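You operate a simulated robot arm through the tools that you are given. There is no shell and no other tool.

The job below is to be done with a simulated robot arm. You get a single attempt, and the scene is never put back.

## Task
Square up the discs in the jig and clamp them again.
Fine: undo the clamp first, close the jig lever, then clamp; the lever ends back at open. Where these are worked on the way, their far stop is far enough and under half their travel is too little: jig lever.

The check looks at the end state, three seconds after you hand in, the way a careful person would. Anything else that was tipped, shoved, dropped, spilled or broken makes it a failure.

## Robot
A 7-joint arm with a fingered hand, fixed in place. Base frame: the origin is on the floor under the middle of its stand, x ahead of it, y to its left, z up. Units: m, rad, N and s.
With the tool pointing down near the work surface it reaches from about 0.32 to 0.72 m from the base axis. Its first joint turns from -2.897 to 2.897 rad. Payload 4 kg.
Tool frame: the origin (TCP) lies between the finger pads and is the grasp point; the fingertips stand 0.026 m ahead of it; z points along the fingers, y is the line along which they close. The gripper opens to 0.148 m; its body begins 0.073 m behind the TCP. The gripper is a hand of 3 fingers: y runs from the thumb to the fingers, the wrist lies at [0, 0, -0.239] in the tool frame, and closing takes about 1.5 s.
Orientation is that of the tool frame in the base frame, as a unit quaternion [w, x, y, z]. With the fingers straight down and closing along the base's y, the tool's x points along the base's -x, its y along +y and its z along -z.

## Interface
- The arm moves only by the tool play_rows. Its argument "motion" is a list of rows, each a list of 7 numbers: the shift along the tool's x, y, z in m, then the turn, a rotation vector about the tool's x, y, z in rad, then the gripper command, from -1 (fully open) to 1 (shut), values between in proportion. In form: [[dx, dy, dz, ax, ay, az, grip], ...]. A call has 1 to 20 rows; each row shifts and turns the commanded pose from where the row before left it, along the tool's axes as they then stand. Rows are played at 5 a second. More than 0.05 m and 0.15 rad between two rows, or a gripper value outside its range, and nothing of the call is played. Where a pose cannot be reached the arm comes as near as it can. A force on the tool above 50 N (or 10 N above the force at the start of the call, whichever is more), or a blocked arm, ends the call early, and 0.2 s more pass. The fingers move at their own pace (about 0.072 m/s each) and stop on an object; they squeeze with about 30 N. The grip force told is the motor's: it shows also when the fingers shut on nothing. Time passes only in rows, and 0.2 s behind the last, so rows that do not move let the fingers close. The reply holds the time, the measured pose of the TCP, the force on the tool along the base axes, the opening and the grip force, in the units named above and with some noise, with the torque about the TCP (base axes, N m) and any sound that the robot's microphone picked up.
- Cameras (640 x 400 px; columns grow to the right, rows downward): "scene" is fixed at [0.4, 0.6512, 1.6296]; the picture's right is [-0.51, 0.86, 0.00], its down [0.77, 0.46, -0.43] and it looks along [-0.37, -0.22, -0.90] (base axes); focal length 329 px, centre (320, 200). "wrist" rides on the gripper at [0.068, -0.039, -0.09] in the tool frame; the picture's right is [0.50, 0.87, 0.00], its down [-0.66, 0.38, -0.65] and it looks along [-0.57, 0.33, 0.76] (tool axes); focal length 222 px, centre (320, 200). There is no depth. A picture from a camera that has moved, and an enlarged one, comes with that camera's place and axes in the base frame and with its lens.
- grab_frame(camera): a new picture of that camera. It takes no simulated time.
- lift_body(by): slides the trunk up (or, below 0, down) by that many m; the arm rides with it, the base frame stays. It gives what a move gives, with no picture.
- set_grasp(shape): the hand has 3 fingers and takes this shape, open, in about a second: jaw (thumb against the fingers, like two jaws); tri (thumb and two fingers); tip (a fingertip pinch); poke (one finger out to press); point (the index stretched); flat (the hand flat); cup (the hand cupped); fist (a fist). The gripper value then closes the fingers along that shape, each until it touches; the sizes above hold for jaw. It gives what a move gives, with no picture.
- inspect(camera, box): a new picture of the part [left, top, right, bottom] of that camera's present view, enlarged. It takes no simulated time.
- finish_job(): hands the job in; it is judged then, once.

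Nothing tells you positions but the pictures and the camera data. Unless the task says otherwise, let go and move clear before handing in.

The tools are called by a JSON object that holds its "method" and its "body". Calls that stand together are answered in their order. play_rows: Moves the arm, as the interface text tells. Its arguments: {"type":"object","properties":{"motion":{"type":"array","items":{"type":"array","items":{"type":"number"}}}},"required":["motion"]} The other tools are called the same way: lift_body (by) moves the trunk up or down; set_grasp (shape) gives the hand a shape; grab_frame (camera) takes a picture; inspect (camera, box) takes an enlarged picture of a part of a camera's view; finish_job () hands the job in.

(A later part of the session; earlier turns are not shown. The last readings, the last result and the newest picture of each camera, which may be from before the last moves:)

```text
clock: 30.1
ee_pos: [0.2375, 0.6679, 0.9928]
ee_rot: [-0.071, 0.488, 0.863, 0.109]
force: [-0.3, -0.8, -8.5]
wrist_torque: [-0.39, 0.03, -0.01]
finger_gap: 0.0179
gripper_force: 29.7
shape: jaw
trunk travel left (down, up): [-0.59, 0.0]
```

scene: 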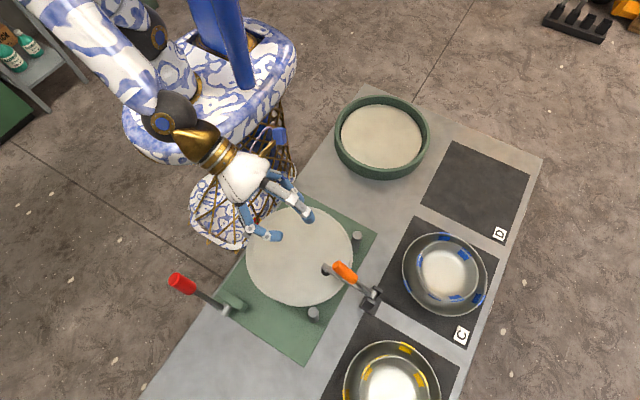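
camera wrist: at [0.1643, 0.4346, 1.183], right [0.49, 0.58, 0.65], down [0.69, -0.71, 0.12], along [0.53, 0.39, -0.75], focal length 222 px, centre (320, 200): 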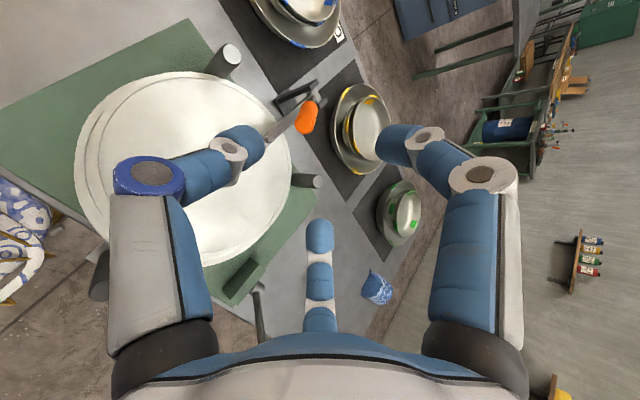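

{"method": "play_rows", "body": {"motion": [[0.00522, 0.00301, 0.0006, 0.0102, -0.0172, 0, 1], [0.0052, 0.003, 0.00084, 0.0102, -0.0172, 0, 1], [0.00516, 0.00298, 0.00108, 0.0102, -0.0172, 0, 1]]}}

{"method": "inspect", "body": {"camera": "wrist", "box": [200, 80, 440, 260]}}

{"method": "inspect", "body": {"camera": "scene", "box": [230, 150, 400, 320]}}

```text
clock: 30.9
ee_pos: [0.2375, 0.6812, 0.9949]
ee_rot: [-0.055, 0.49, 0.866, 0.085]
force: [0.7, -3.4, -12.0]
wrist_torque: [-0.52, 0.08, 0.05]
finger_gap: 0.0172
gripper_force: 30.3
shape: jaw
out of reach, approached as far as the arm can: row 3
trunk travel left (down, up): [-0.59, 0.0]
```

```text
2.22 times, centred on (320, 170) of wrist
camera zoom: at [0.1694, 0.6997, 1.0894], right [0.48, 0.86, 0.17], down [0.67, -0.49, 0.56], along [0.56, -0.16, -0.81], focal length 494 px, centre (320, 267)
```

zoom: 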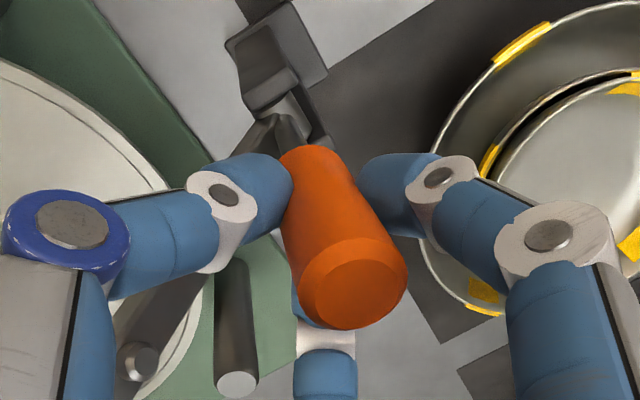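

```text
2.35 times, centred on (315, 235) of scene
camera zoom: at [0.4, 0.6512, 1.6296], right [-0.51, 0.86, 0.0], down [0.77, 0.46, -0.43], along [-0.37, -0.22, -0.9], focal length 774 px, centre (332, 118)
```

zoom: 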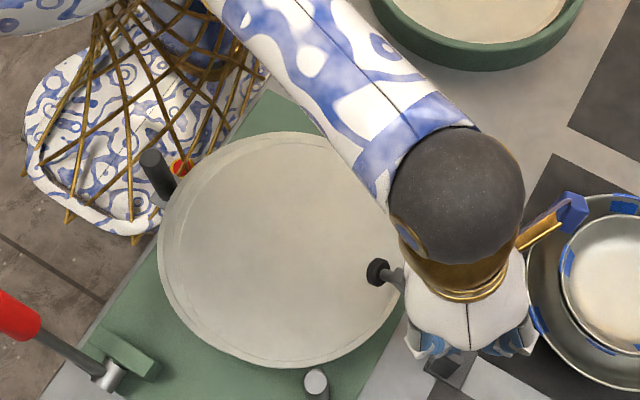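

The bar is now lifted about 50°, with the handle near vertical. I'll push it past vertical while tilting the hand back outward so the wrist stays in reach.

{"method": "play_rows", "body": {"motion": [[0.00518, 0.00299, 0.00098, -0.0179, 0.0301, 0, 1], [0.00507, 0.00293, 0.00155, -0.0179, 0.0301, 0, 1]]}}

```text
clock: 31.5
ee_pos: [0.2368, 0.6929, 0.9939]
ee_rot: [-0.072, 0.488, 0.862, 0.114]
force: [2.6, -10.2, -18.2]
wrist_torque: [-1.05, 0.02, 0.13]
finger_gap: 0.017
gripper_force: 30.1
shape: jaw
trunk travel left (down, up): [-0.59, 0.0]
```

{"method": "play_rows", "body": {"motion": [[0.00492, 0.00284, 0.00209, -0.0179, 0.0301, 0, 0.65], [0.00473, 0.00273, 0.00262, -0.0179, 0.0301, 0, 0.65], [0.00449, 0.0026, 0.00313, -0.0179, 0.0301, 0, 0.65]]}}

{"method": "inspect", "body": {"camera": "wrist", "box": [200, 80, 440, 260]}}

{"method": "inspect", "body": {"camera": "scene", "box": [230, 150, 400, 320]}}

```text
clock: 32.3
ee_pos: [0.2326, 0.712, 0.994]
ee_rot: [-0.1, 0.483, 0.855, 0.162]
force: [0.3, 1.6, -0.4]
wrist_torque: [-0.05, -0.02, -0.02]
finger_gap: 0.0265
gripper_force: 0.1
shape: jaw
trunk travel left (down, up): [-0.59, 0.0]
```

```text
2.22 times, centred on (320, 170) of wrist
camera zoom: at [0.1653, 0.7129, 1.0908], right [0.49, 0.81, 0.32], down [0.67, -0.58, 0.46], along [0.56, -0.01, -0.83], focal length 494 px, centre (320, 267)
```

zoom: 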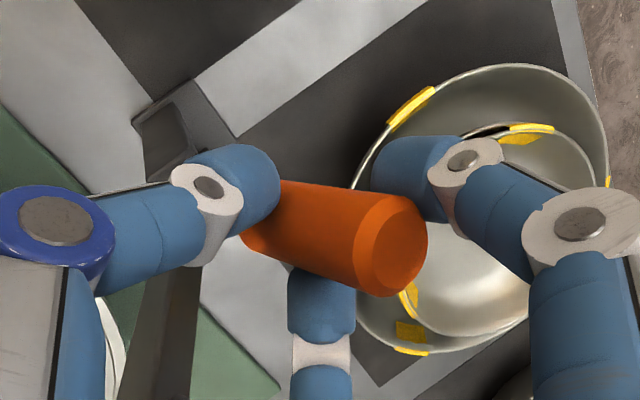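

```text
2.35 times, centred on (315, 235) of scene
camera zoom: at [0.4, 0.6512, 1.6296], right [-0.51, 0.86, 0.0], down [0.77, 0.46, -0.43], along [-0.37, -0.22, -0.9], focal length 774 px, centre (332, 118)
```

zoom: 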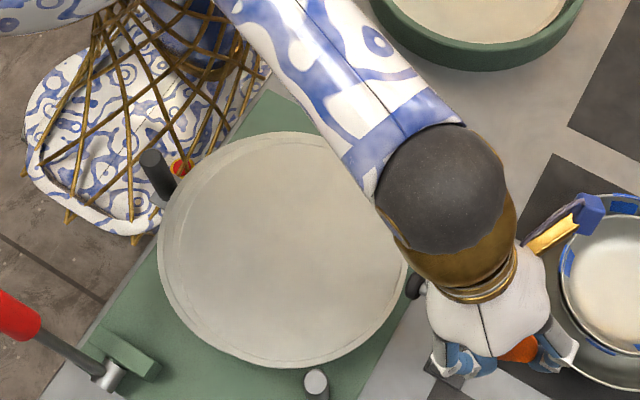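

The handle has gone over past vertical (about 110°) and the clamp bar stands well clear of the discs. I'll nudge a little further to find its stop.

{"method": "play_rows", "body": {"motion": [[0.00419, 0.00242, 0.00365, -0.0179, 0.0301, 0, 0.65], [0.00386, 0.00223, 0.0041, -0.0179, 0.0301, 0, 0.65], [0.00351, 0.00203, 0.0045, -0.0179, 0.0301, 0, 0.65]]}}

{"method": "inspect", "body": {"camera": "wrist", "box": [200, 80, 440, 260]}}

```text
clock: 33.1
ee_pos: [0.2338, 0.7305, 0.9875]
ee_rot: [-0.125, 0.477, 0.845, 0.205]
force: [-1.1, 0.3, 0.3]
wrist_torque: [0.01, -0.01, 0.03]
finger_gap: 0.0262
gripper_force: 0.0
shape: jaw
trunk travel left (down, up): [-0.59, 0.0]
```

```text
2.22 times, centred on (320, 170) of wrist
camera zoom: at [0.1665, 0.7201, 1.0837], right [0.49, 0.78, 0.4], down [0.67, -0.63, 0.4], along [0.56, 0.07, -0.83], focal length 494 px, centre (320, 267)
```

zoom: 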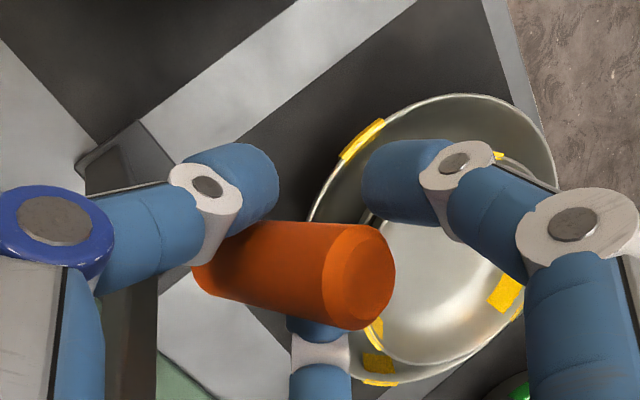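

{"method": "play_rows", "body": {"motion": [[0.00311, 0.00179, 0.00488, 0, 0, 0, 0.65], [0.00284, 0.00164, 0.0051, 0, 0, 0, 0.65], [0.00257, 0.00148, 0.00528, 0, 0, 0, 0.65]]}}

{"method": "inspect", "body": {"camera": "wrist", "box": [200, 80, 440, 260]}}

{"method": "inspect", "body": {"camera": "scene", "box": [280, 200, 440, 320]}}

```text
clock: 33.9
ee_pos: [0.2332, 0.7437, 0.9787]
ee_rot: [-0.125, 0.478, 0.845, 0.205]
force: [0.0, -0.7, -0.3]
wrist_torque: [-0.02, -0.01, 0.0]
finger_gap: 0.0258
gripper_force: 0.0
shape: jaw
trunk travel left (down, up): [-0.59, 0.0]
```

```text
2.22 times, centred on (320, 170) of wrist
camera zoom: at [0.166, 0.7341, 1.0746], right [0.49, 0.78, 0.4], down [0.67, -0.63, 0.4], along [0.56, 0.07, -0.82], focal length 494 px, centre (320, 267)
```

zoom: 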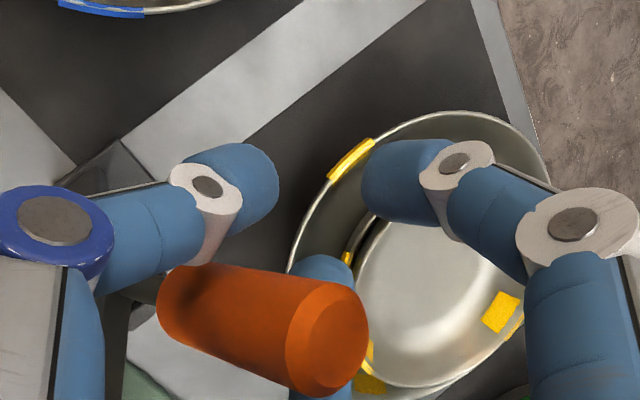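

```text
3.33 times, centred on (360, 260) of scene
camera zoom: at [0.4, 0.6512, 1.6296], right [-0.51, 0.86, 0.0], down [0.77, 0.46, -0.43], along [-0.37, -0.22, -0.9], focal length 1096 px, centre (187, 0)
```

zoom: 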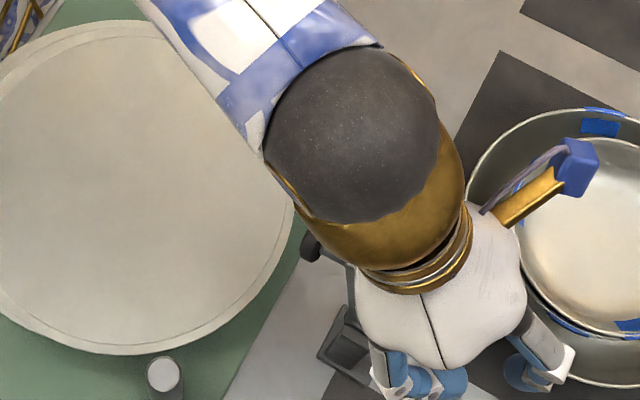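

The handle now rests by itself at about 114° (its stop), with the hand around it loosely and no force. I'll open the hand fully and lift straight up in short steps so as not to drag the handle back.

{"method": "play_rows", "body": {"motion": [[0, 0, 0, 0, 0, 0, 0.2], [0, 0, 0, 0, 0, 0, -0.4], [0, 0, 0, 0, 0, 0, -1], [0, 0, 0, 0, 0, 0, -1], [0, 0, 0, 0, 0, 0, -1], [0, 0, 0, 0, 0, 0, -1]]}}

{"method": "grab_frame", "body": {"camera": "wrist"}}

{"method": "inspect", "body": {"camera": "scene", "box": [280, 200, 440, 320]}}

```text
clock: 35.3
ee_pos: [0.2338, 0.743, 0.9781]
ee_rot: [-0.124, 0.478, 0.845, 0.205]
force: [-0.1, -0.4, -0.5]
wrist_torque: [0.02, -0.03, -0.01]
finger_gap: 0.1478
gripper_force: 0.1
shape: jaw
trunk travel left (down, up): [-0.59, 0.0]
```

```text
taken
camera wrist: at [0.1659, 0.734, 1.0744], right [0.49, 0.78, 0.4], down [0.67, -0.63, 0.4], along [0.56, 0.07, -0.82], focal length 222 px, centre (320, 200)
```

wrist: 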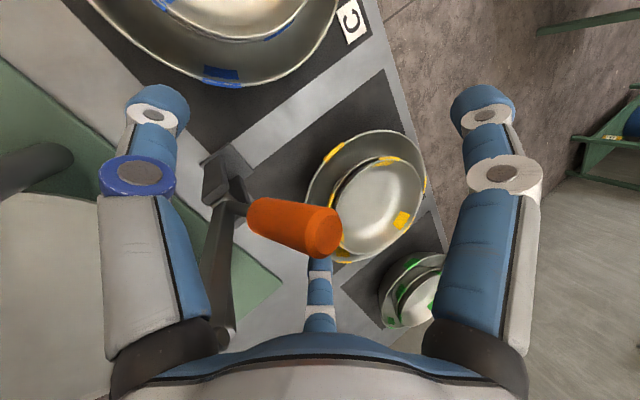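

```text
3.33 times, centred on (360, 260) of scene
camera zoom: at [0.4, 0.6512, 1.6296], right [-0.51, 0.86, 0.0], down [0.77, 0.46, -0.43], along [-0.37, -0.22, -0.9], focal length 1096 px, centre (187, 0)
```

zoom: 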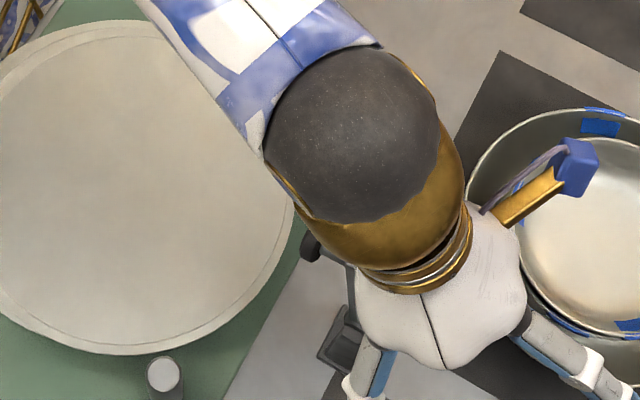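

{"method": "play_rows", "body": {"motion": [[0.0048, 0.0028, -0.0106, 0, 0, 0, -1], [0.0048, 0.0028, -0.0106, 0, 0, 0, -1], [0.0048, 0.0028, -0.0106, 0, 0, 0, -1]]}}

{"method": "grab_frame", "body": {"camera": "wrist"}}

```text
clock: 36.1
ee_pos: [0.2332, 0.7441, 1.0154]
ee_rot: [-0.124, 0.478, 0.845, 0.206]
force: [0.5, -0.1, -0.3]
wrist_torque: [-0.01, 0.01, -0.01]
finger_gap: 0.1477
gripper_force: 0.1
shape: jaw
trunk travel left (down, up): [-0.59, 0.0]
```

```text
taken
camera wrist: at [0.1662, 0.7351, 1.1116], right [0.49, 0.78, 0.4], down [0.67, -0.63, 0.4], along [0.56, 0.07, -0.83], focal length 222 px, centre (320, 200)
```

wrist: 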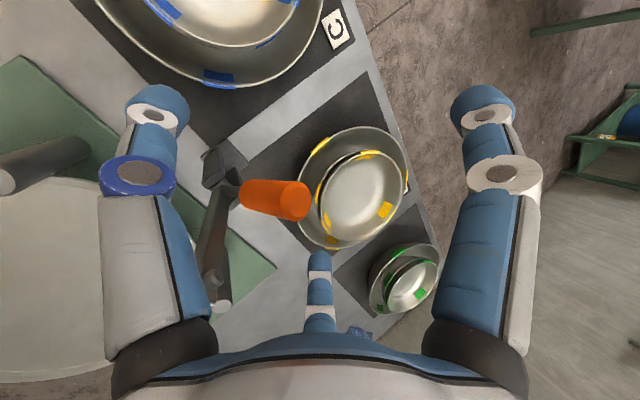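

The hand is clear of the handle without disturbing it. I'll keep rising, then back away toward the robot.

{"method": "play_rows", "body": {"motion": [[0.0048, 0.0028, -0.0106, 0, 0, 0, -1], [0.0048, 0.0028, -0.0106, 0, 0, 0, -1], [0.0048, 0.0028, -0.0106, 0, 0, 0, -1], [0.0048, 0.0028, -0.0106, 0, 0, 0, -1], [0.0048, 0.0028, -0.0106, 0, 0, 0, -1], [0.0048, 0.0028, -0.0106, 0, 0, 0, -1], [0.0048, 0.0028, -0.0106, 0, 0, 0, -1]]}}

{"method": "grab_frame", "body": {"camera": "wrist"}}

```text
clock: 37.7
ee_pos: [0.2332, 0.7329, 1.0958]
ee_rot: [-0.125, 0.478, 0.845, 0.205]
force: [-0.2, -0.1, 0.5]
wrist_torque: [0.0, -0.01, -0.02]
finger_gap: 0.1478
gripper_force: 0.0
shape: jaw
out of reach, approached as far as the arm can: row 4, 6, 7
trunk travel left (down, up): [-0.59, 0.0]
```

```text
taken
camera wrist: at [0.1652, 0.7237, 1.1928], right [0.49, 0.78, 0.4], down [0.67, -0.63, 0.4], along [0.56, 0.07, -0.83], focal length 222 px, centre (320, 200)
```

wrist: 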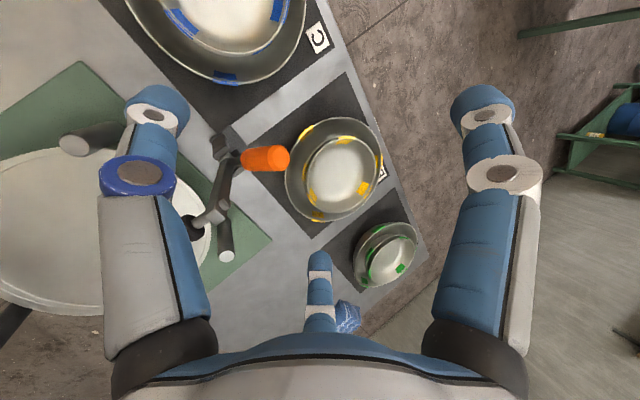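

The clamp stays open by itself. Next I'll carry the hand high over the discs to the red jig lever, keeping the present tilt, which matches the lever's lean.

{"method": "play_rows", "body": {"motion": [[-0.0287, -0.0063, -0.0187, 0, 0, 0, -1], [-0.0287, -0.0063, -0.0187, 0, 0, 0, -1], [-0.0287, -0.0063, -0.0187, 0, 0, 0, -1], [-0.0287, -0.0063, -0.0187, 0, 0, 0, -1], [-0.0287, -0.0063, -0.0187, 0, 0, 0, -1], [-0.0287, -0.0063, -0.0187, 0, 0, 0, -1], [-0.0287, -0.0063, -0.0187, 0, 0, 0, -1], [-0.0332, 0.001, -0.0085, 0, 0, 0, 0.05], [-0.0332, 0.001, -0.0085, 0, 0, 0, 0.05], [-0.0332, 0.001, -0.0085, 0, 0, 0, 0.05], [-0.0332, 0.001, -0.0085, 0, 0, 0, 0.05], [-0.0332, 0.001, -0.0085, 0, 0, 0, 0.05], [-0.0332, 0.001, -0.0085, 0, 0, 0, 0.05], [-0.0332, 0.001, -0.0085, 0, 0, 0, 0.05], [0, 0, 0, 0, 0, 0, 0.05]]}}

{"method": "grab_frame", "body": {"camera": "wrist"}}

{"method": "grab_frame", "body": {"camera": "scene"}}

```text
clock: 40.9
ee_pos: [0.4211, 0.2974, 1.0784]
ee_rot: [-0.125, 0.478, 0.845, 0.206]
force: [-0.2, 0.4, 0.7]
wrist_torque: [0.0, 0.03, 0.0]
finger_gap: 0.0708
gripper_force: 0.1
shape: jaw
trunk travel left (down, up): [-0.59, 0.0]
```

```text
taken
camera wrist: at [0.3535, 0.2876, 1.1758], right [0.49, 0.78, 0.4], down [0.67, -0.63, 0.4], along [0.56, 0.07, -0.82], focal length 222 px, centre (320, 200)
```

wrist: 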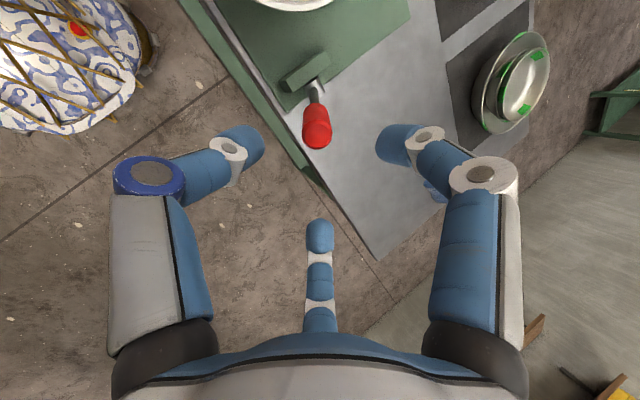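

```text
taken
```

scene: 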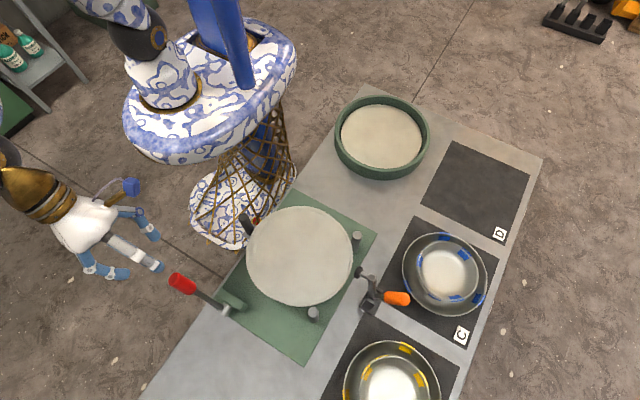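

The clamp is visibly open with the handle thrown over to +y. Let me look closely at the clamp and at the lever's alignment with the hand.

{"method": "inspect", "body": {"camera": "scene", "box": [220, 190, 430, 340]}}

{"method": "inspect", "body": {"camera": "wrist", "box": [220, 40, 420, 180]}}

```text
2.67 times, centred on (325, 265) of scene
camera zoom: at [0.4, 0.6512, 1.6296], right [-0.51, 0.86, 0.0], down [0.77, 0.46, -0.43], along [-0.37, -0.22, -0.9], focal length 877 px, centre (307, 27)
```

zoom: 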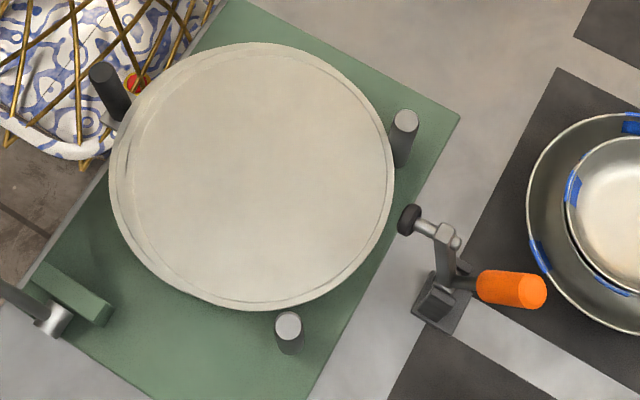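

```text
2.86 times, centred on (320, 110) of wrist
camera zoom: at [0.3535, 0.2876, 1.1758], right [0.49, 0.78, 0.4], down [0.67, -0.63, 0.4], along [0.56, 0.07, -0.82], focal length 635 px, centre (320, 457)
```

zoom: 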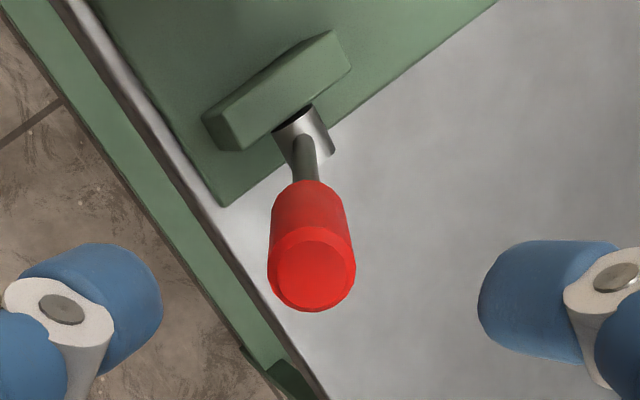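

The lever's knob end is at [0.425, 0.337, 0.988] and its pivot at [0.424, 0.411, 0.831], so it leans 25° toward -y. I'll slide the hand down over the knob along its axis.

{"method": "play_rows", "body": {"motion": [[-0.0049, 0.0005, 0.02, 0, 0, 0, 0.05], [-0.0048, 0.0004, 0.02, 0, 0, 0, 0.05], [0, 0, 0.0254, 0, 0, 0, 0.05], [0, 0, 0.0254, 0, 0, 0, 0.05], [0, 0, 0.0255, 0, 0, 0, 0.05], [0, 0, 0, 0, 0, 0, 0.05]]}}

{"method": "grab_frame", "body": {"camera": "wrist"}}

{"method": "inspect", "body": {"camera": "scene", "box": [120, 190, 300, 340]}}

```text
clock: 42.3
ee_pos: [0.4265, 0.3469, 0.9719]
ee_rot: [-0.125, 0.478, 0.845, 0.206]
force: [0.7, -0.5, 0.7]
wrist_torque: [0.04, 0.04, 0.0]
finger_gap: 0.0707
gripper_force: 0.0
shape: jaw
trunk travel left (down, up): [-0.59, 0.0]
```

```text
taken
camera wrist: at [0.3589, 0.3364, 1.0688], right [0.49, 0.78, 0.4], down [0.67, -0.63, 0.4], along [0.56, 0.07, -0.82], focal length 222 px, centre (320, 200)
```

wrist: 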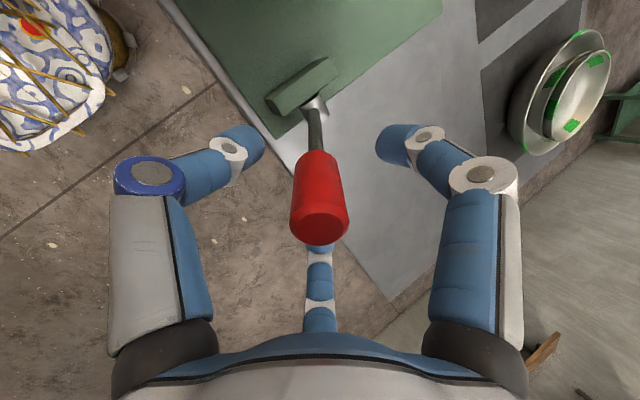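

```text
2.67 times, centred on (210, 265) of scene
camera zoom: at [0.4, 0.6512, 1.6296], right [-0.51, 0.86, 0.0], down [0.77, 0.46, -0.43], along [-0.37, -0.22, -0.9], focal length 877 px, centre (613, 27)
```

zoom: 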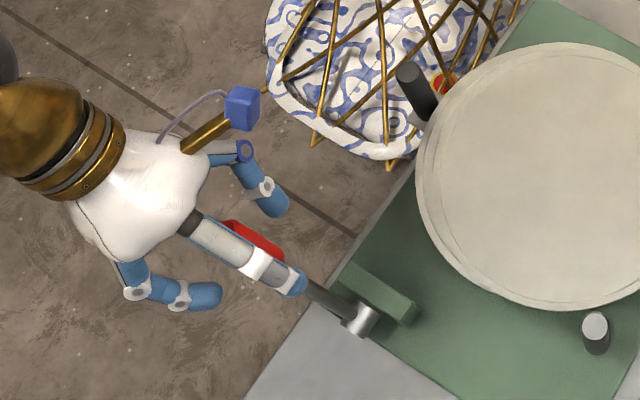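

Closing on the knob, then a first small swing toward +y to test the closing direction.

{"method": "play_rows", "body": {"motion": [[0, 0, 0, 0, 0, 0, 0.3], [0, 0, 0, 0, 0, 0, 0.6], [0, 0, 0, 0, 0, 0, 0.8], [0, 0, 0, 0, 0, 0, 1], [0, 0, 0, 0, 0, 0, 1], [0, 0, 0, 0, 0, 0, 1], [0, 0, 0, 0, 0, 0, 1]]}}

{"method": "play_rows", "body": {"motion": [[0.0066, 0.0039, 0.0007, 0.0256, -0.043, 0, 1], [0.0066, 0.0039, 0.0007, 0.0256, -0.043, 0, 1], [0.0066, 0.0039, 0.0007, 0.0256, -0.043, 0, 1]]}}

{"method": "inspect", "body": {"camera": "scene", "box": [120, 190, 300, 340]}}

```text
clock: 43.9
ee_pos: [0.4269, 0.3473, 0.9715]
ee_rot: [-0.126, 0.478, 0.845, 0.206]
force: [-2.5, 0.8, -5.2]
wrist_torque: [-0.06, 0.07, 0.01]
finger_gap: 0.022
gripper_force: 30.3
shape: jaw
trunk travel left (down, up): [-0.59, 0.0]
```

```text
clock: 44.7
ee_pos: [0.4271, 0.3683, 0.9813]
ee_rot: [-0.087, 0.485, 0.858, 0.142]
force: [-4.3, -2.3, 2.3]
wrist_torque: [-0.12, 0.16, -0.02]
finger_gap: 0.0222
gripper_force: 29.5
shape: jaw
trunk travel left (down, up): [-0.59, 0.0]
```

```text
2.67 times, centred on (210, 265) of scene
camera zoom: at [0.4, 0.6512, 1.6296], right [-0.51, 0.86, 0.0], down [0.77, 0.46, -0.43], along [-0.37, -0.22, -0.9], focal length 877 px, centre (613, 27)
```

zoom: 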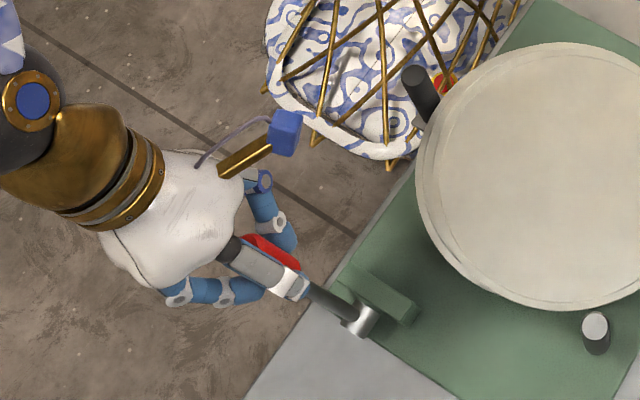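

The lever swings easily and the pusher peg starts moving toward the discs, so this is the closing direction. Continuing.

{"method": "play_rows", "body": {"motion": [[0.0066, 0.0039, 0.0005, 0.0256, -0.043, 0, 1], [0.0066, 0.0039, 0.0005, 0.0256, -0.043, 0, 1], [0.0066, 0.0039, 0.0005, 0.0256, -0.043, 0, 1], [0.0066, 0.0039, 0.0005, 0.0256, -0.043, 0, 1], [0.0066, 0.0039, 0.0005, 0.0256, -0.043, 0, 1]]}}

{"method": "inspect", "body": {"camera": "scene", "box": [120, 190, 300, 340]}}

```text
clock: 45.9
ee_pos: [0.4268, 0.4059, 0.9855]
ee_rot: [-0.026, 0.491, 0.87, 0.034]
force: [-6.1, -0.6, -4.4]
wrist_torque: [-0.07, 0.22, -0.02]
finger_gap: 0.0221
gripper_force: 30.5
shape: jaw
trunk travel left (down, up): [-0.59, 0.0]
```

```text
2.67 times, centred on (210, 265) of scene
camera zoom: at [0.4, 0.6512, 1.6296], right [-0.51, 0.86, 0.0], down [0.77, 0.46, -0.43], along [-0.37, -0.22, -0.9], focal length 877 px, centre (613, 27)
```

zoom: 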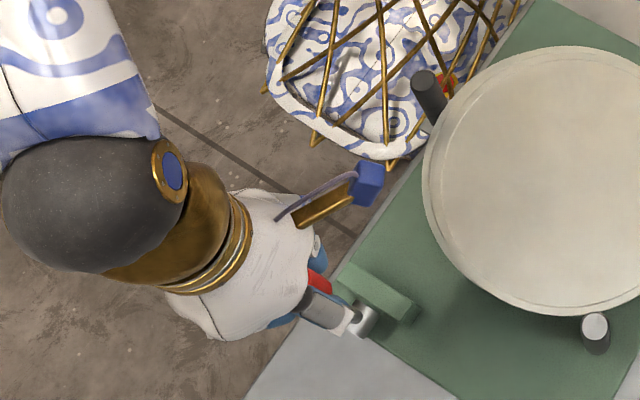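

{"method": "play_rows", "body": {"motion": [[0.0066, 0.0039, 0.0005, 0.0256, -0.043, 0, 1], [0.0066, 0.0039, 0.0005, 0.0256, -0.043, 0, 1], [0.0066, 0.0039, 0.0005, 0.0256, -0.043, 0, 1], [0.0066, 0.0039, 0.0005, 0.0256, -0.043, 0, 1], [0.0066, 0.0039, 0.0005, 0.0256, -0.043, 0, 1]]}}

{"method": "grab_frame", "body": {"camera": "scene"}}

{"method": "grab_frame", "body": {"camera": "wrist"}}

```text
clock: 47.1
ee_pos: [0.4272, 0.4445, 0.983]
ee_rot: [0.036, 0.489, 0.868, -0.076]
force: [-9.0, -3.2, -12.8]
wrist_torque: [-0.12, 0.19, -0.08]
finger_gap: 0.0218
gripper_force: 29.4
shape: jaw
trunk travel left (down, up): [-0.59, 0.0]
```

```text
taken
```

scene: 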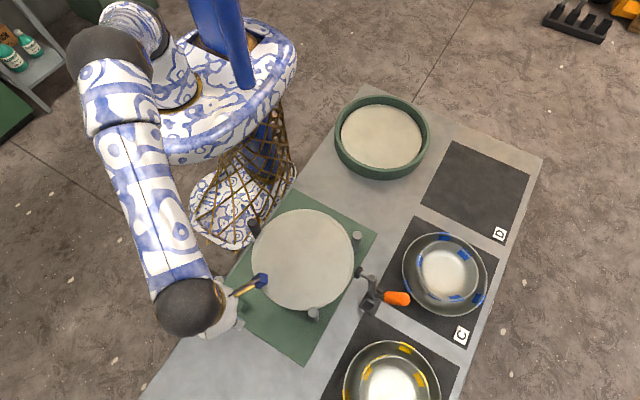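

```text
taken
camera wrist: at [0.3591, 0.4966, 1.0644], right [0.48, 0.86, -0.15], down [0.67, -0.25, 0.7], along [0.56, -0.44, -0.7], focal length 222 px, centre (320, 200)
```

wrist: 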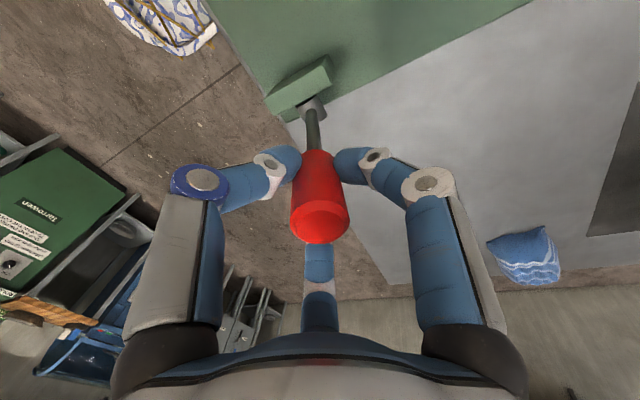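

{"method": "play_rows", "body": {"motion": [[0.0076, 0.0022, 0.0015, 0.0256, -0.043, 0, 1], [0.0066, 0.0039, 0.0008, 0.0256, -0.043, 0, 1], [0.0066, 0.0039, 0.0008, 0.0256, -0.043, 0, 1], [0.0066, 0.0039, 0.0005, 0.0256, -0.043, 0, 1], [0.0066, 0.0039, 0.0005, 0.0256, -0.043, 0, 1]]}}

{"method": "inspect", "body": {"camera": "scene", "box": [180, 190, 400, 340]}}

```text
clock: 48.3
ee_pos: [0.4182, 0.465, 0.9734]
ee_rot: [0.099, 0.48, 0.854, -0.177]
force: [33.0, 13.7, 27.2]
wrist_torque: [0.25, -0.86, 0.56]
finger_gap: 0.0234
gripper_force: 30.3
shape: jaw
out of reach, approached as far as the arm can: row 4, 5
trunk travel left (down, up): [-0.59, 0.0]
```

```text
2.67 times, centred on (290, 265) of scene
camera zoom: at [0.4, 0.6512, 1.6296], right [-0.51, 0.86, 0.0], down [0.77, 0.46, -0.43], along [-0.37, -0.22, -0.9], focal length 877 px, centre (400, 27)
```

zoom: 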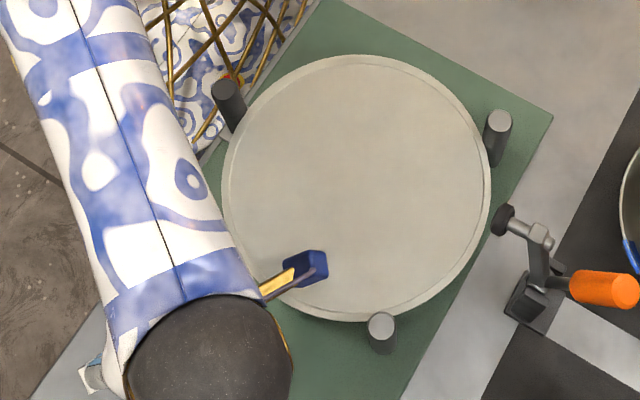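

The discs have moved up against the pegs. Tilting inward has pushed the wrist to its reach limit, so I'll loosen the grip, turn the hand back upright around the knob, and look before pushing on.

{"method": "play_rows", "body": {"motion": [[0, 0, 0, 0, 0, 0, 0.5], [0, 0, 0, 0, 0, 0, 0.05], [0, 0, 0, 0, 0, 0, 0.05], [0, 0, 0, 0, 0, 0, 0.05]]}}

{"method": "grab_frame", "body": {"camera": "wrist"}}

{"method": "grab_frame", "body": {"camera": "scene"}}

```text
clock: 49.3
ee_pos: [0.413, 0.4633, 0.9696]
ee_rot: [0.096, 0.479, 0.853, -0.182]
force: [0.5, -0.4, -0.7]
wrist_torque: [0.01, -0.01, 0.02]
finger_gap: 0.0698
gripper_force: 0.0
shape: jaw
trunk travel left (down, up): [-0.59, 0.0]
```

```text
taken
camera wrist: at [0.345, 0.5333, 1.0364], right [0.48, 0.8, -0.36], down [0.67, -0.07, 0.74], along [0.57, -0.59, -0.57], focal length 222 px, centre (320, 200)
```

wrist: 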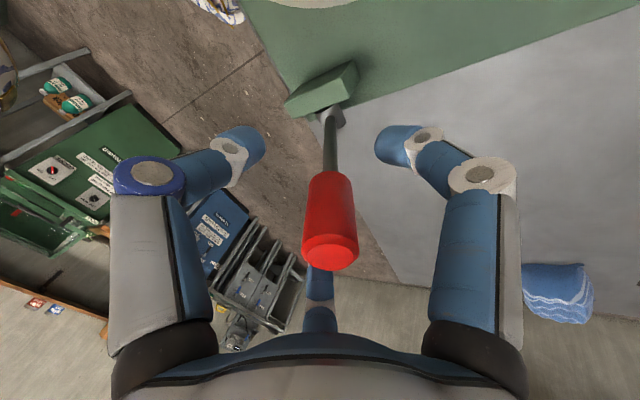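

```text
taken
```

scene: 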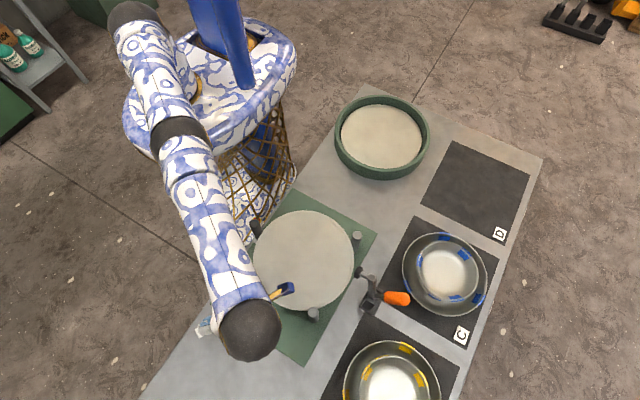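

The lever holds where it is (about 21° past vertical). I'll turn the hand back to upright around the knob and centre it in x.

{"method": "play_rows", "body": {"motion": [[-0.0029, 0.0047, 0, -0.0521, 0.0852, 0, 0.05], [-0.0029, 0.0047, 0, -0.0521, 0.0852, 0, 0.05], [0, 0, 0, -0.0521, 0.0852, 0, 0.05], [0, 0, 0, -0.0521, 0.0852, 0, 0.05], [0, 0, 0, 0, 0, 0, 0.05]]}}

{"method": "grab_frame", "body": {"camera": "wrist"}}

{"method": "grab_frame", "body": {"camera": "scene"}}

```text
clock: 50.5
ee_pos: [0.4606, 0.5158, 0.976]
ee_rot: [-0.001, 0.49, 0.872, -0.01]
force: [-21.6, -0.7, -3.2]
wrist_torque: [0.1, -0.49, -0.66]
finger_gap: 0.0816
gripper_force: 0.1
shape: jaw
out of reach, approached as far as the arm can: row 1, 2, 3, 4
trunk travel left (down, up): [-0.59, 0.0]
```

```text
taken
camera wrist: at [0.3924, 0.5537, 1.0643], right [0.48, 0.88, -0.02], down [0.67, -0.35, 0.65], along [0.57, -0.33, -0.76], focal length 222 px, centre (320, 200)
```

wrist: 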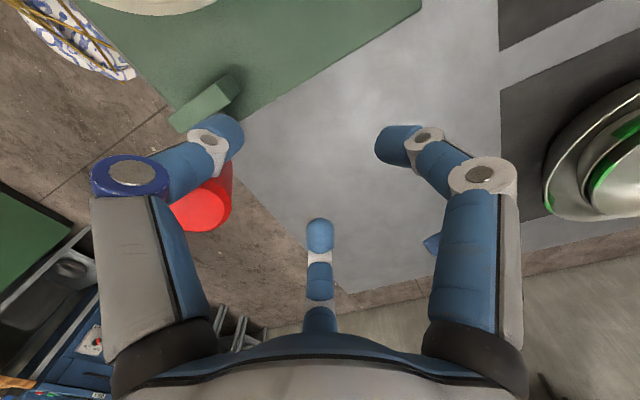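

```text
taken
```

scene: 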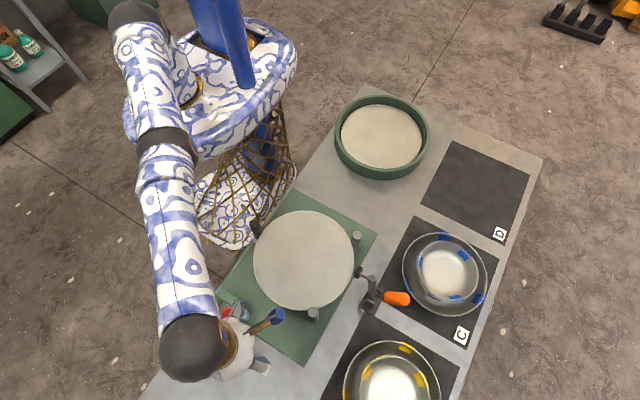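

The arm's solution slid about 5 cm outward, and the thumb now presses sideways on the knob. I'll look closely before relieving it.

{"method": "inspect", "body": {"camera": "wrist", "box": [80, 50, 340, 260]}}

{"method": "inspect", "body": {"camera": "scene", "box": [180, 270, 320, 390]}}

```text
1.90 times, centred on (210, 155) of wrist
camera zoom: at [0.3924, 0.5537, 1.0643], right [0.48, 0.88, -0.02], down [0.67, -0.35, 0.65], along [0.57, -0.33, -0.76], focal length 423 px, centre (530, 286)
```

zoom: 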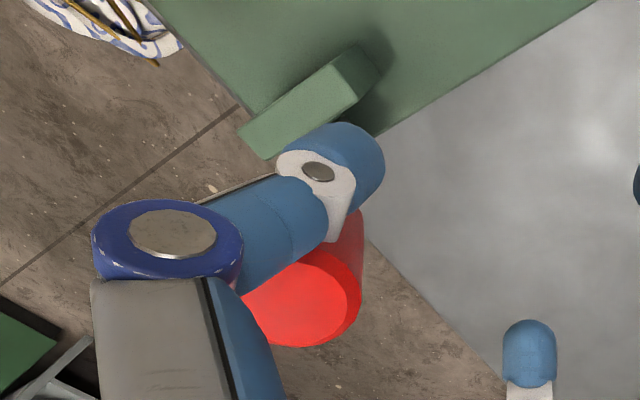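

```text
3.33 times, centred on (250, 330) of scene
camera zoom: at [0.4, 0.6512, 1.6296], right [-0.51, 0.86, 0.0], down [0.77, 0.46, -0.43], along [-0.37, -0.22, -0.9], focal length 1096 px, centre (553, -233)
```

zoom: 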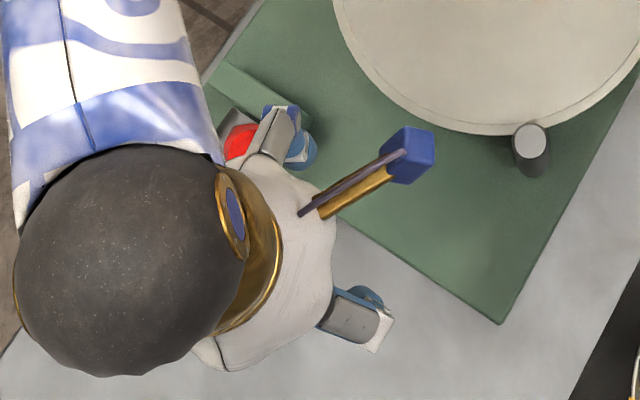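

The knob sits just outside the thumb (lever unchanged at about 21°). I'll back the thumb off sideways, then lift clear.

{"method": "play_rows", "body": {"motion": [[0.006, -0.0051, 0, 0, 0, 0, 0.05], [0.006, -0.0051, 0, 0, 0, 0, 0.05]]}}

```text
clock: 51.1
ee_pos: [0.4495, 0.5248, 0.976]
ee_rot: [0.001, 0.491, 0.871, -0.011]
force: [1.3, 0.2, 0.2]
wrist_torque: [-0.02, -0.01, 0.02]
finger_gap: 0.0703
gripper_force: 0.0
shape: jaw
out of reach, approached as far as the arm can: row 2
trunk travel left (down, up): [-0.59, 0.0]
```

Free of contact now. The arm was stretched almost straight (singular), so I'll draw the hand inward so the open fingers cage the knob again, checking that it follows.

{"method": "play_rows", "body": {"motion": [[-0.0078, -0.0112, 0, 0, 0, 0, 0.05], [-0.0078, -0.0112, 0, 0, 0, 0, 0.05]]}}

{"method": "grab_frame", "body": {"camera": "wrist"}}

```text
clock: 51.7
ee_pos: [0.4536, 0.5221, 0.9773]
ee_rot: [0.0, 0.491, 0.871, -0.01]
force: [0.5, -0.1, 0.3]
wrist_torque: [-0.02, 0.0, -0.01]
finger_gap: 0.0701
gripper_force: 0.1
shape: jaw
out of reach, approached as far as the arm can: row 1, 2
trunk travel left (down, up): [-0.59, 0.0]
```

```text
taken
camera wrist: at [0.3849, 0.5608, 1.0662], right [0.48, 0.88, -0.02], down [0.67, -0.35, 0.65], along [0.57, -0.33, -0.76], focal length 222 px, centre (320, 200)
```

wrist: 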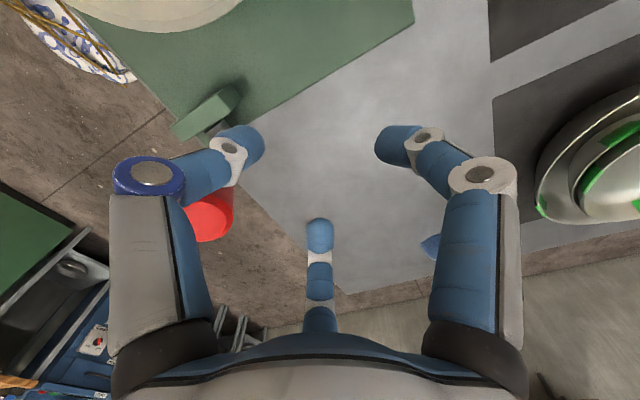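

The arm isn't following inward commands from this stretched posture. I'll try moving up and around (tangentially, away from the knob) to get out of it.

{"method": "play_rows", "body": {"motion": [[0.0187, -0.0064, -0.02, 0, 0, 0, 0.05], [0.0187, -0.0064, -0.02, 0, 0, 0, 0.05]]}}

{"method": "grab_frame", "body": {"camera": "wrist"}}

```text
clock: 52.3
ee_pos: [0.4195, 0.543, 1.0173]
ee_rot: [0.001, 0.491, 0.871, -0.009]
force: [-0.1, 0.0, 0.3]
wrist_torque: [-0.01, 0.0, 0.02]
finger_gap: 0.0703
gripper_force: 0.1
shape: jaw
out of reach, approached as far as the arm can: row 2
trunk travel left (down, up): [-0.59, 0.0]
```

```text
taken
camera wrist: at [0.351, 0.5807, 1.105], right [0.48, 0.88, -0.02], down [0.67, -0.35, 0.65], along [0.57, -0.33, -0.76], focal length 222 px, centre (320, 200)
```

wrist: 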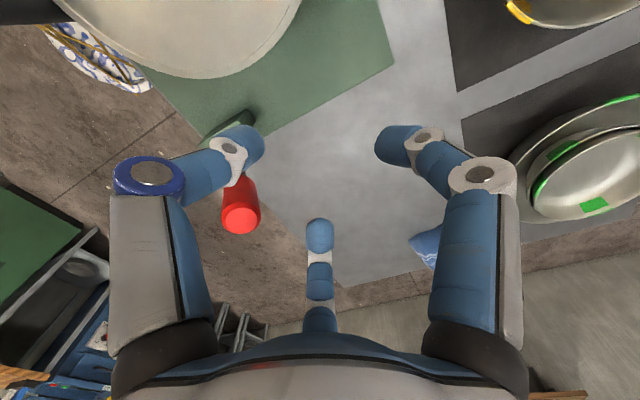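

{"method": "play_rows", "body": {"motion": [[0.0095, -0.006, -0.025, 0, 0, 0, 0.05], [0.0095, -0.006, -0.025, 0, 0, 0, 0.05], [0.0095, -0.006, -0.025, 0, 0, 0, 0.05]]}}

{"method": "grab_frame", "body": {"camera": "scene"}}

```text
clock: 53.1
ee_pos: [0.3839, 0.5476, 1.089]
ee_rot: [0.0, 0.491, 0.871, -0.009]
force: [-0.1, 0.1, 0.7]
wrist_torque: [0.01, 0.04, 0.01]
finger_gap: 0.0701
gripper_force: 0.1
shape: jaw
out of reach, approached as far as the arm can: row 2, 3
trunk travel left (down, up): [-0.59, 0.0]
```

```text
taken
```

scene: 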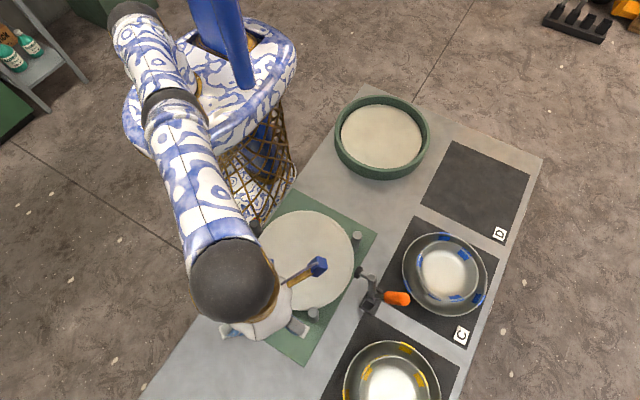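

The hand is now above everything. I'll draw it inward toward the base.

{"method": "play_rows", "body": {"motion": [[-0.017, -0.018, 0, 0, 0, 0, 0.05], [-0.017, -0.018, 0, 0, 0, 0, 0.05], [-0.017, -0.018, 0, 0, 0, 0, 0.05]]}}

```text
clock: 53.9
ee_pos: [0.3981, 0.5305, 1.1073]
ee_rot: [0.001, 0.491, 0.871, -0.01]
force: [0.1, -0.5, -0.6]
wrist_torque: [-0.01, -0.01, -0.03]
finger_gap: 0.0702
gripper_force: 0.0
shape: jaw
out of reach, approached as far as the arm can: row 1, 2, 3
trunk travel left (down, up): [-0.59, 0.0]
```

{"method": "play_rows", "body": {"motion": [[0.0111, 0.0279, 0, 0, 0, 0, 0.05], [0.0111, 0.0279, 0, 0, 0, 0, 0.05], [0, 0, 0, 0, 0, 0, 0.05]]}}

{"method": "play_rows", "body": {"motion": [[-0.0165, -0.028, 0.01, 0, 0, 0, 0.05], [-0.0165, -0.028, 0.01, 0, 0, 0, 0.05]]}}

```text
clock: 54.7
ee_pos: [0.4102, 0.5296, 1.0977]
ee_rot: [0.0, 0.491, 0.871, -0.009]
force: [0.2, -0.1, 0.3]
wrist_torque: [-0.01, 0.01, 0.02]
finger_gap: 0.0698
gripper_force: 0.1
shape: jaw
out of reach, approached as far as the arm can: row 1, 2
trunk travel left (down, up): [-0.59, 0.0]
```

```text
clock: 55.3
ee_pos: [0.4091, 0.5263, 1.0974]
ee_rot: [0.0, 0.492, 0.871, -0.009]
force: [-0.1, 0.5, -0.1]
wrist_torque: [0.01, -0.01, 0.0]
finger_gap: 0.0701
gripper_force: 0.1
shape: jaw
out of reach, approached as far as the arm can: row 1, 2
trunk travel left (down, up): [-0.59, 0.0]
```

{"method": "grab_frame", "body": {"camera": "scene"}}

{"method": "inspect", "body": {"camera": "scene", "box": [60, 0, 340, 340]}}

```text
taken
```

scene: 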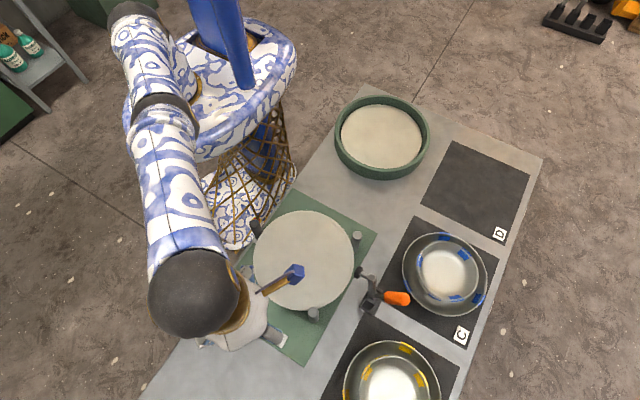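

```text
1.18 times, centred on (200, 170) of scene
camera zoom: at [0.4, 0.6512, 1.6296], right [-0.51, 0.86, 0.0], down [0.77, 0.46, -0.43], along [-0.37, -0.22, -0.9], focal length 387 px, centre (461, 235)
```

zoom: 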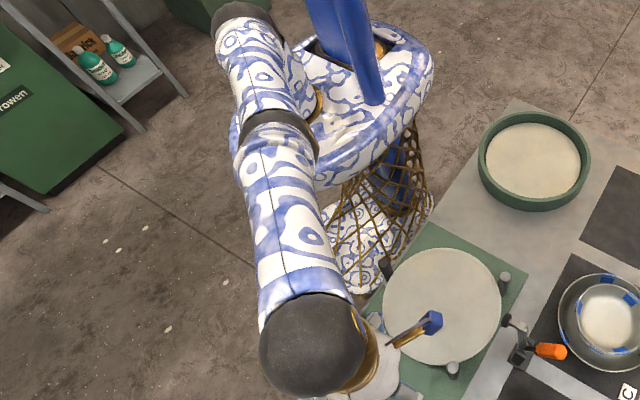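

{"method": "play_rows", "body": {"motion": [[-0.0148, -0.0371, -0.01, 0, 0, 0, 0.05], [-0.0148, -0.0371, -0.01, 0, 0, 0, 0.05], [-0.0148, -0.0371, -0.01, 0, 0, 0, 0.05], [-0.0148, -0.0371, -0.01, 0, 0, 0, 0.05], [-0.0148, -0.0371, -0.01, 0, 0, 0, 0.05]]}}

```text
clock: 56.5
ee_pos: [0.3787, 0.5002, 1.199]
ee_rot: [0.0, 0.49, 0.872, -0.009]
force: [-0.5, 0.1, 0.8]
wrist_torque: [0.01, 0.0, -0.01]
finger_gap: 0.07
gripper_force: 0.0
shape: jaw
out of reach, approached as far as the arm can: row 1, 2, 3, 4, 5
trunk travel left (down, up): [-0.59, 0.0]
```

{"method": "play_rows", "body": {"motion": [[-0.0155, -0.0233, 0.023, 0, 0, 0, 0.05], [-0.0155, -0.0233, 0.023, 0, 0, 0, 0.05], [-0.0155, -0.0233, 0.023, 0, 0, 0, 0.05]]}}

```text
clock: 57.3
ee_pos: [0.3783, 0.5001, 1.1974]
ee_rot: [0.0, 0.491, 0.871, -0.009]
force: [0.5, -0.6, -0.5]
wrist_torque: [0.02, -0.01, 0.01]
finger_gap: 0.0701
gripper_force: 0.1
shape: jaw
out of reach, approached as far as the arm can: row 1, 2, 3
trunk travel left (down, up): [-0.59, 0.0]
```

The arm is still locked straight. At this safe height I'll try tilting the hand outward while drawing inward, to make the elbow bend.

{"method": "play_rows", "body": {"motion": [[0, 0, 0, -0.0521, 0.0852, 0, 0.05], [0, 0, 0, -0.0521, 0.0852, 0, 0.05], [0, 0, 0, -0.0521, 0.0852, 0, 0.05], [-0.0155, -0.0233, 0.023, 0, 0, 0, 0.05], [-0.0155, -0.0233, 0.023, 0, 0, 0, 0.05]]}}

```text
clock: 58.5
ee_pos: [0.4165, 0.5554, 1.1932]
ee_rot: [-0.072, 0.486, 0.862, 0.12]
force: [0.9, 0.1, 0.0]
wrist_torque: [0.03, 0.04, -0.02]
finger_gap: 0.0703
gripper_force: 0.1
shape: jaw
out of reach, approached as far as the arm can: row 1, 2, 3, 4, 5
trunk travel left (down, up): [-0.59, 0.0]
```

{"method": "play_rows", "body": {"motion": [[0, 0, 0, 0.0521, -0.0852, 0, 0.05], [0, 0, 0, 0.0521, -0.0852, 0, 0.05], [0, 0, 0, 0.0521, -0.0852, 0, 0.05], [0, 0, 0, 0.0521, -0.0852, 0, 0.05], [0, 0, 0, 0.0521, -0.0852, 0, 0.05], [0, 0, 0, 0.0521, -0.0852, 0, 0.05]]}}

{"method": "play_rows", "body": {"motion": [[-0.0155, -0.0233, 0.023, 0, 0, 0, 0.05], [-0.0155, -0.0233, 0.023, 0, 0, 0, 0.05], [-0.0155, -0.0233, 0.023, 0, 0, 0, 0.05]]}}

```text
clock: 59.9
ee_pos: [0.3761, 0.4718, 1.1767]
ee_rot: [0.05, 0.487, 0.867, -0.096]
force: [-0.5, -0.1, 0.0]
wrist_torque: [0.02, 0.01, 0.01]
finger_gap: 0.0702
gripper_force: 0.0
shape: jaw
out of reach, approached as far as the arm can: row 1, 2, 3, 4, 5, 6
trunk travel left (down, up): [-0.59, 0.0]
```

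```text
clock: 60.7
ee_pos: [0.3411, 0.3829, 1.1246]
ee_rot: [0.05, 0.487, 0.867, -0.096]
force: [0.0, 0.6, 0.8]
wrist_torque: [-0.01, 0.0, -0.01]
finger_gap: 0.0698
gripper_force: 0.1
shape: jaw
trunk travel left (down, up): [-0.59, 0.0]
```

The arm is free again. I'll roll the hand back so that two fingers face +y, tilt it outward about 30°, and close it for pushing the lever from the -y side.

{"method": "play_rows", "body": {"motion": [[0, 0, 0, 0, 0, -0.129, 1], [0, 0, 0, 0, 0, -0.129, 1], [0, 0, 0, 0, 0, -0.129, 1], [0, 0, 0, 0, 0, -0.129, 1], [0, 0, 0, 0, 0, -0.129, 1], [0, 0, 0, 0, 0, -0.129, 1], [0, 0, 0, 0, 0, -0.129, 1], [0, 0, 0, 0, 0, -0.129, 1], [0, 0, 0, -0.124, 0, 0, 1], [0, 0, 0, -0.124, 0, 0, 1], [0, 0, 0, -0.124, 0, 0, 1], [0, 0, 0, -0.124, 0, 0, 1], [0, 0, 0, -0.124, 0, 0, 1], [0, 0, 0, -0.124, 0, 0, 1], [0, 0, 0, 0, 0, 0, 1]]}}

{"method": "grab_frame", "body": {"camera": "scene"}}

{"method": "grab_frame", "body": {"camera": "wrist"}}

```text
clock: 63.9
ee_pos: [0.3422, 0.3844, 1.1252]
ee_rot: [-0.006, -0.001, 0.965, 0.262]
force: [0.0, -0.1, -1.2]
wrist_torque: [-0.02, -0.01, 0.01]
finger_gap: 0.0
gripper_force: 30.3
shape: jaw
trunk travel left (down, up): [-0.59, 0.0]
```

```text
taken
```

scene: 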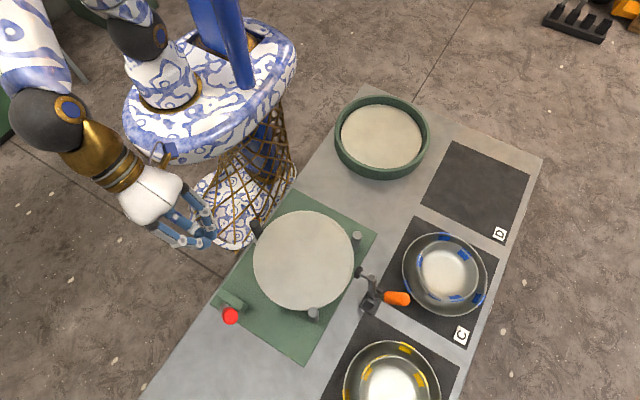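

```text
taken
camera wrist: at [0.2745, 0.3039, 1.1822], right [-0.5, 0.74, 0.44], down [0.66, 0.0, 0.75], along [0.56, 0.67, -0.49], focal length 222 px, centre (320, 200)
```

wrist: 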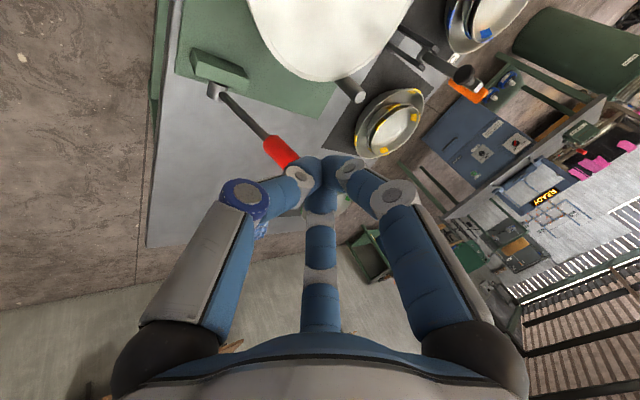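

{"method": "inspect", "body": {"camera": "scene", "box": [200, 190, 400, 350]}}

{"method": "inspect", "body": {"camera": "wrist", "box": [150, 0, 400, 180]}}

```text
2.50 times, centred on (300, 270) of scene
camera zoom: at [0.4, 0.6512, 1.6296], right [-0.51, 0.86, 0.0], down [0.77, 0.46, -0.43], along [-0.37, -0.22, -0.9], focal length 822 px, centre (370, 25)
```

zoom: 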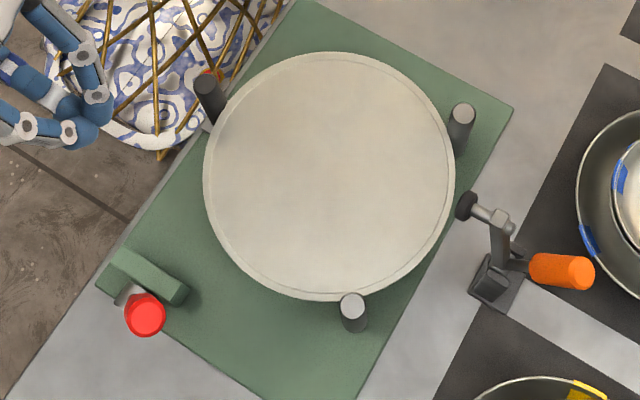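

```text
2.22 times, centred on (275, 90) of wrist
camera zoom: at [0.2745, 0.3039, 1.1822], right [-0.5, 0.74, 0.44], down [0.66, 0.0, 0.75], along [0.56, 0.67, -0.49], focal length 494 px, centre (420, 444)
```

zoom: 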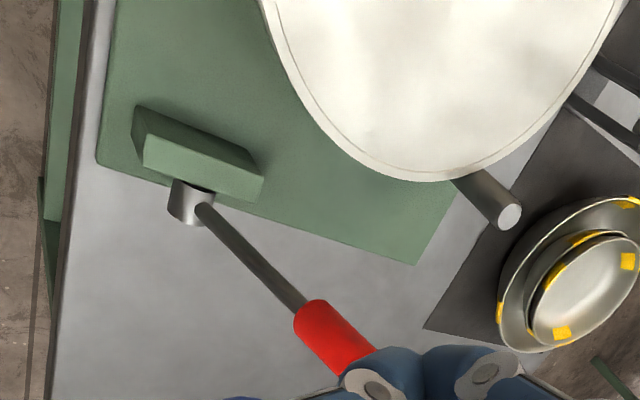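

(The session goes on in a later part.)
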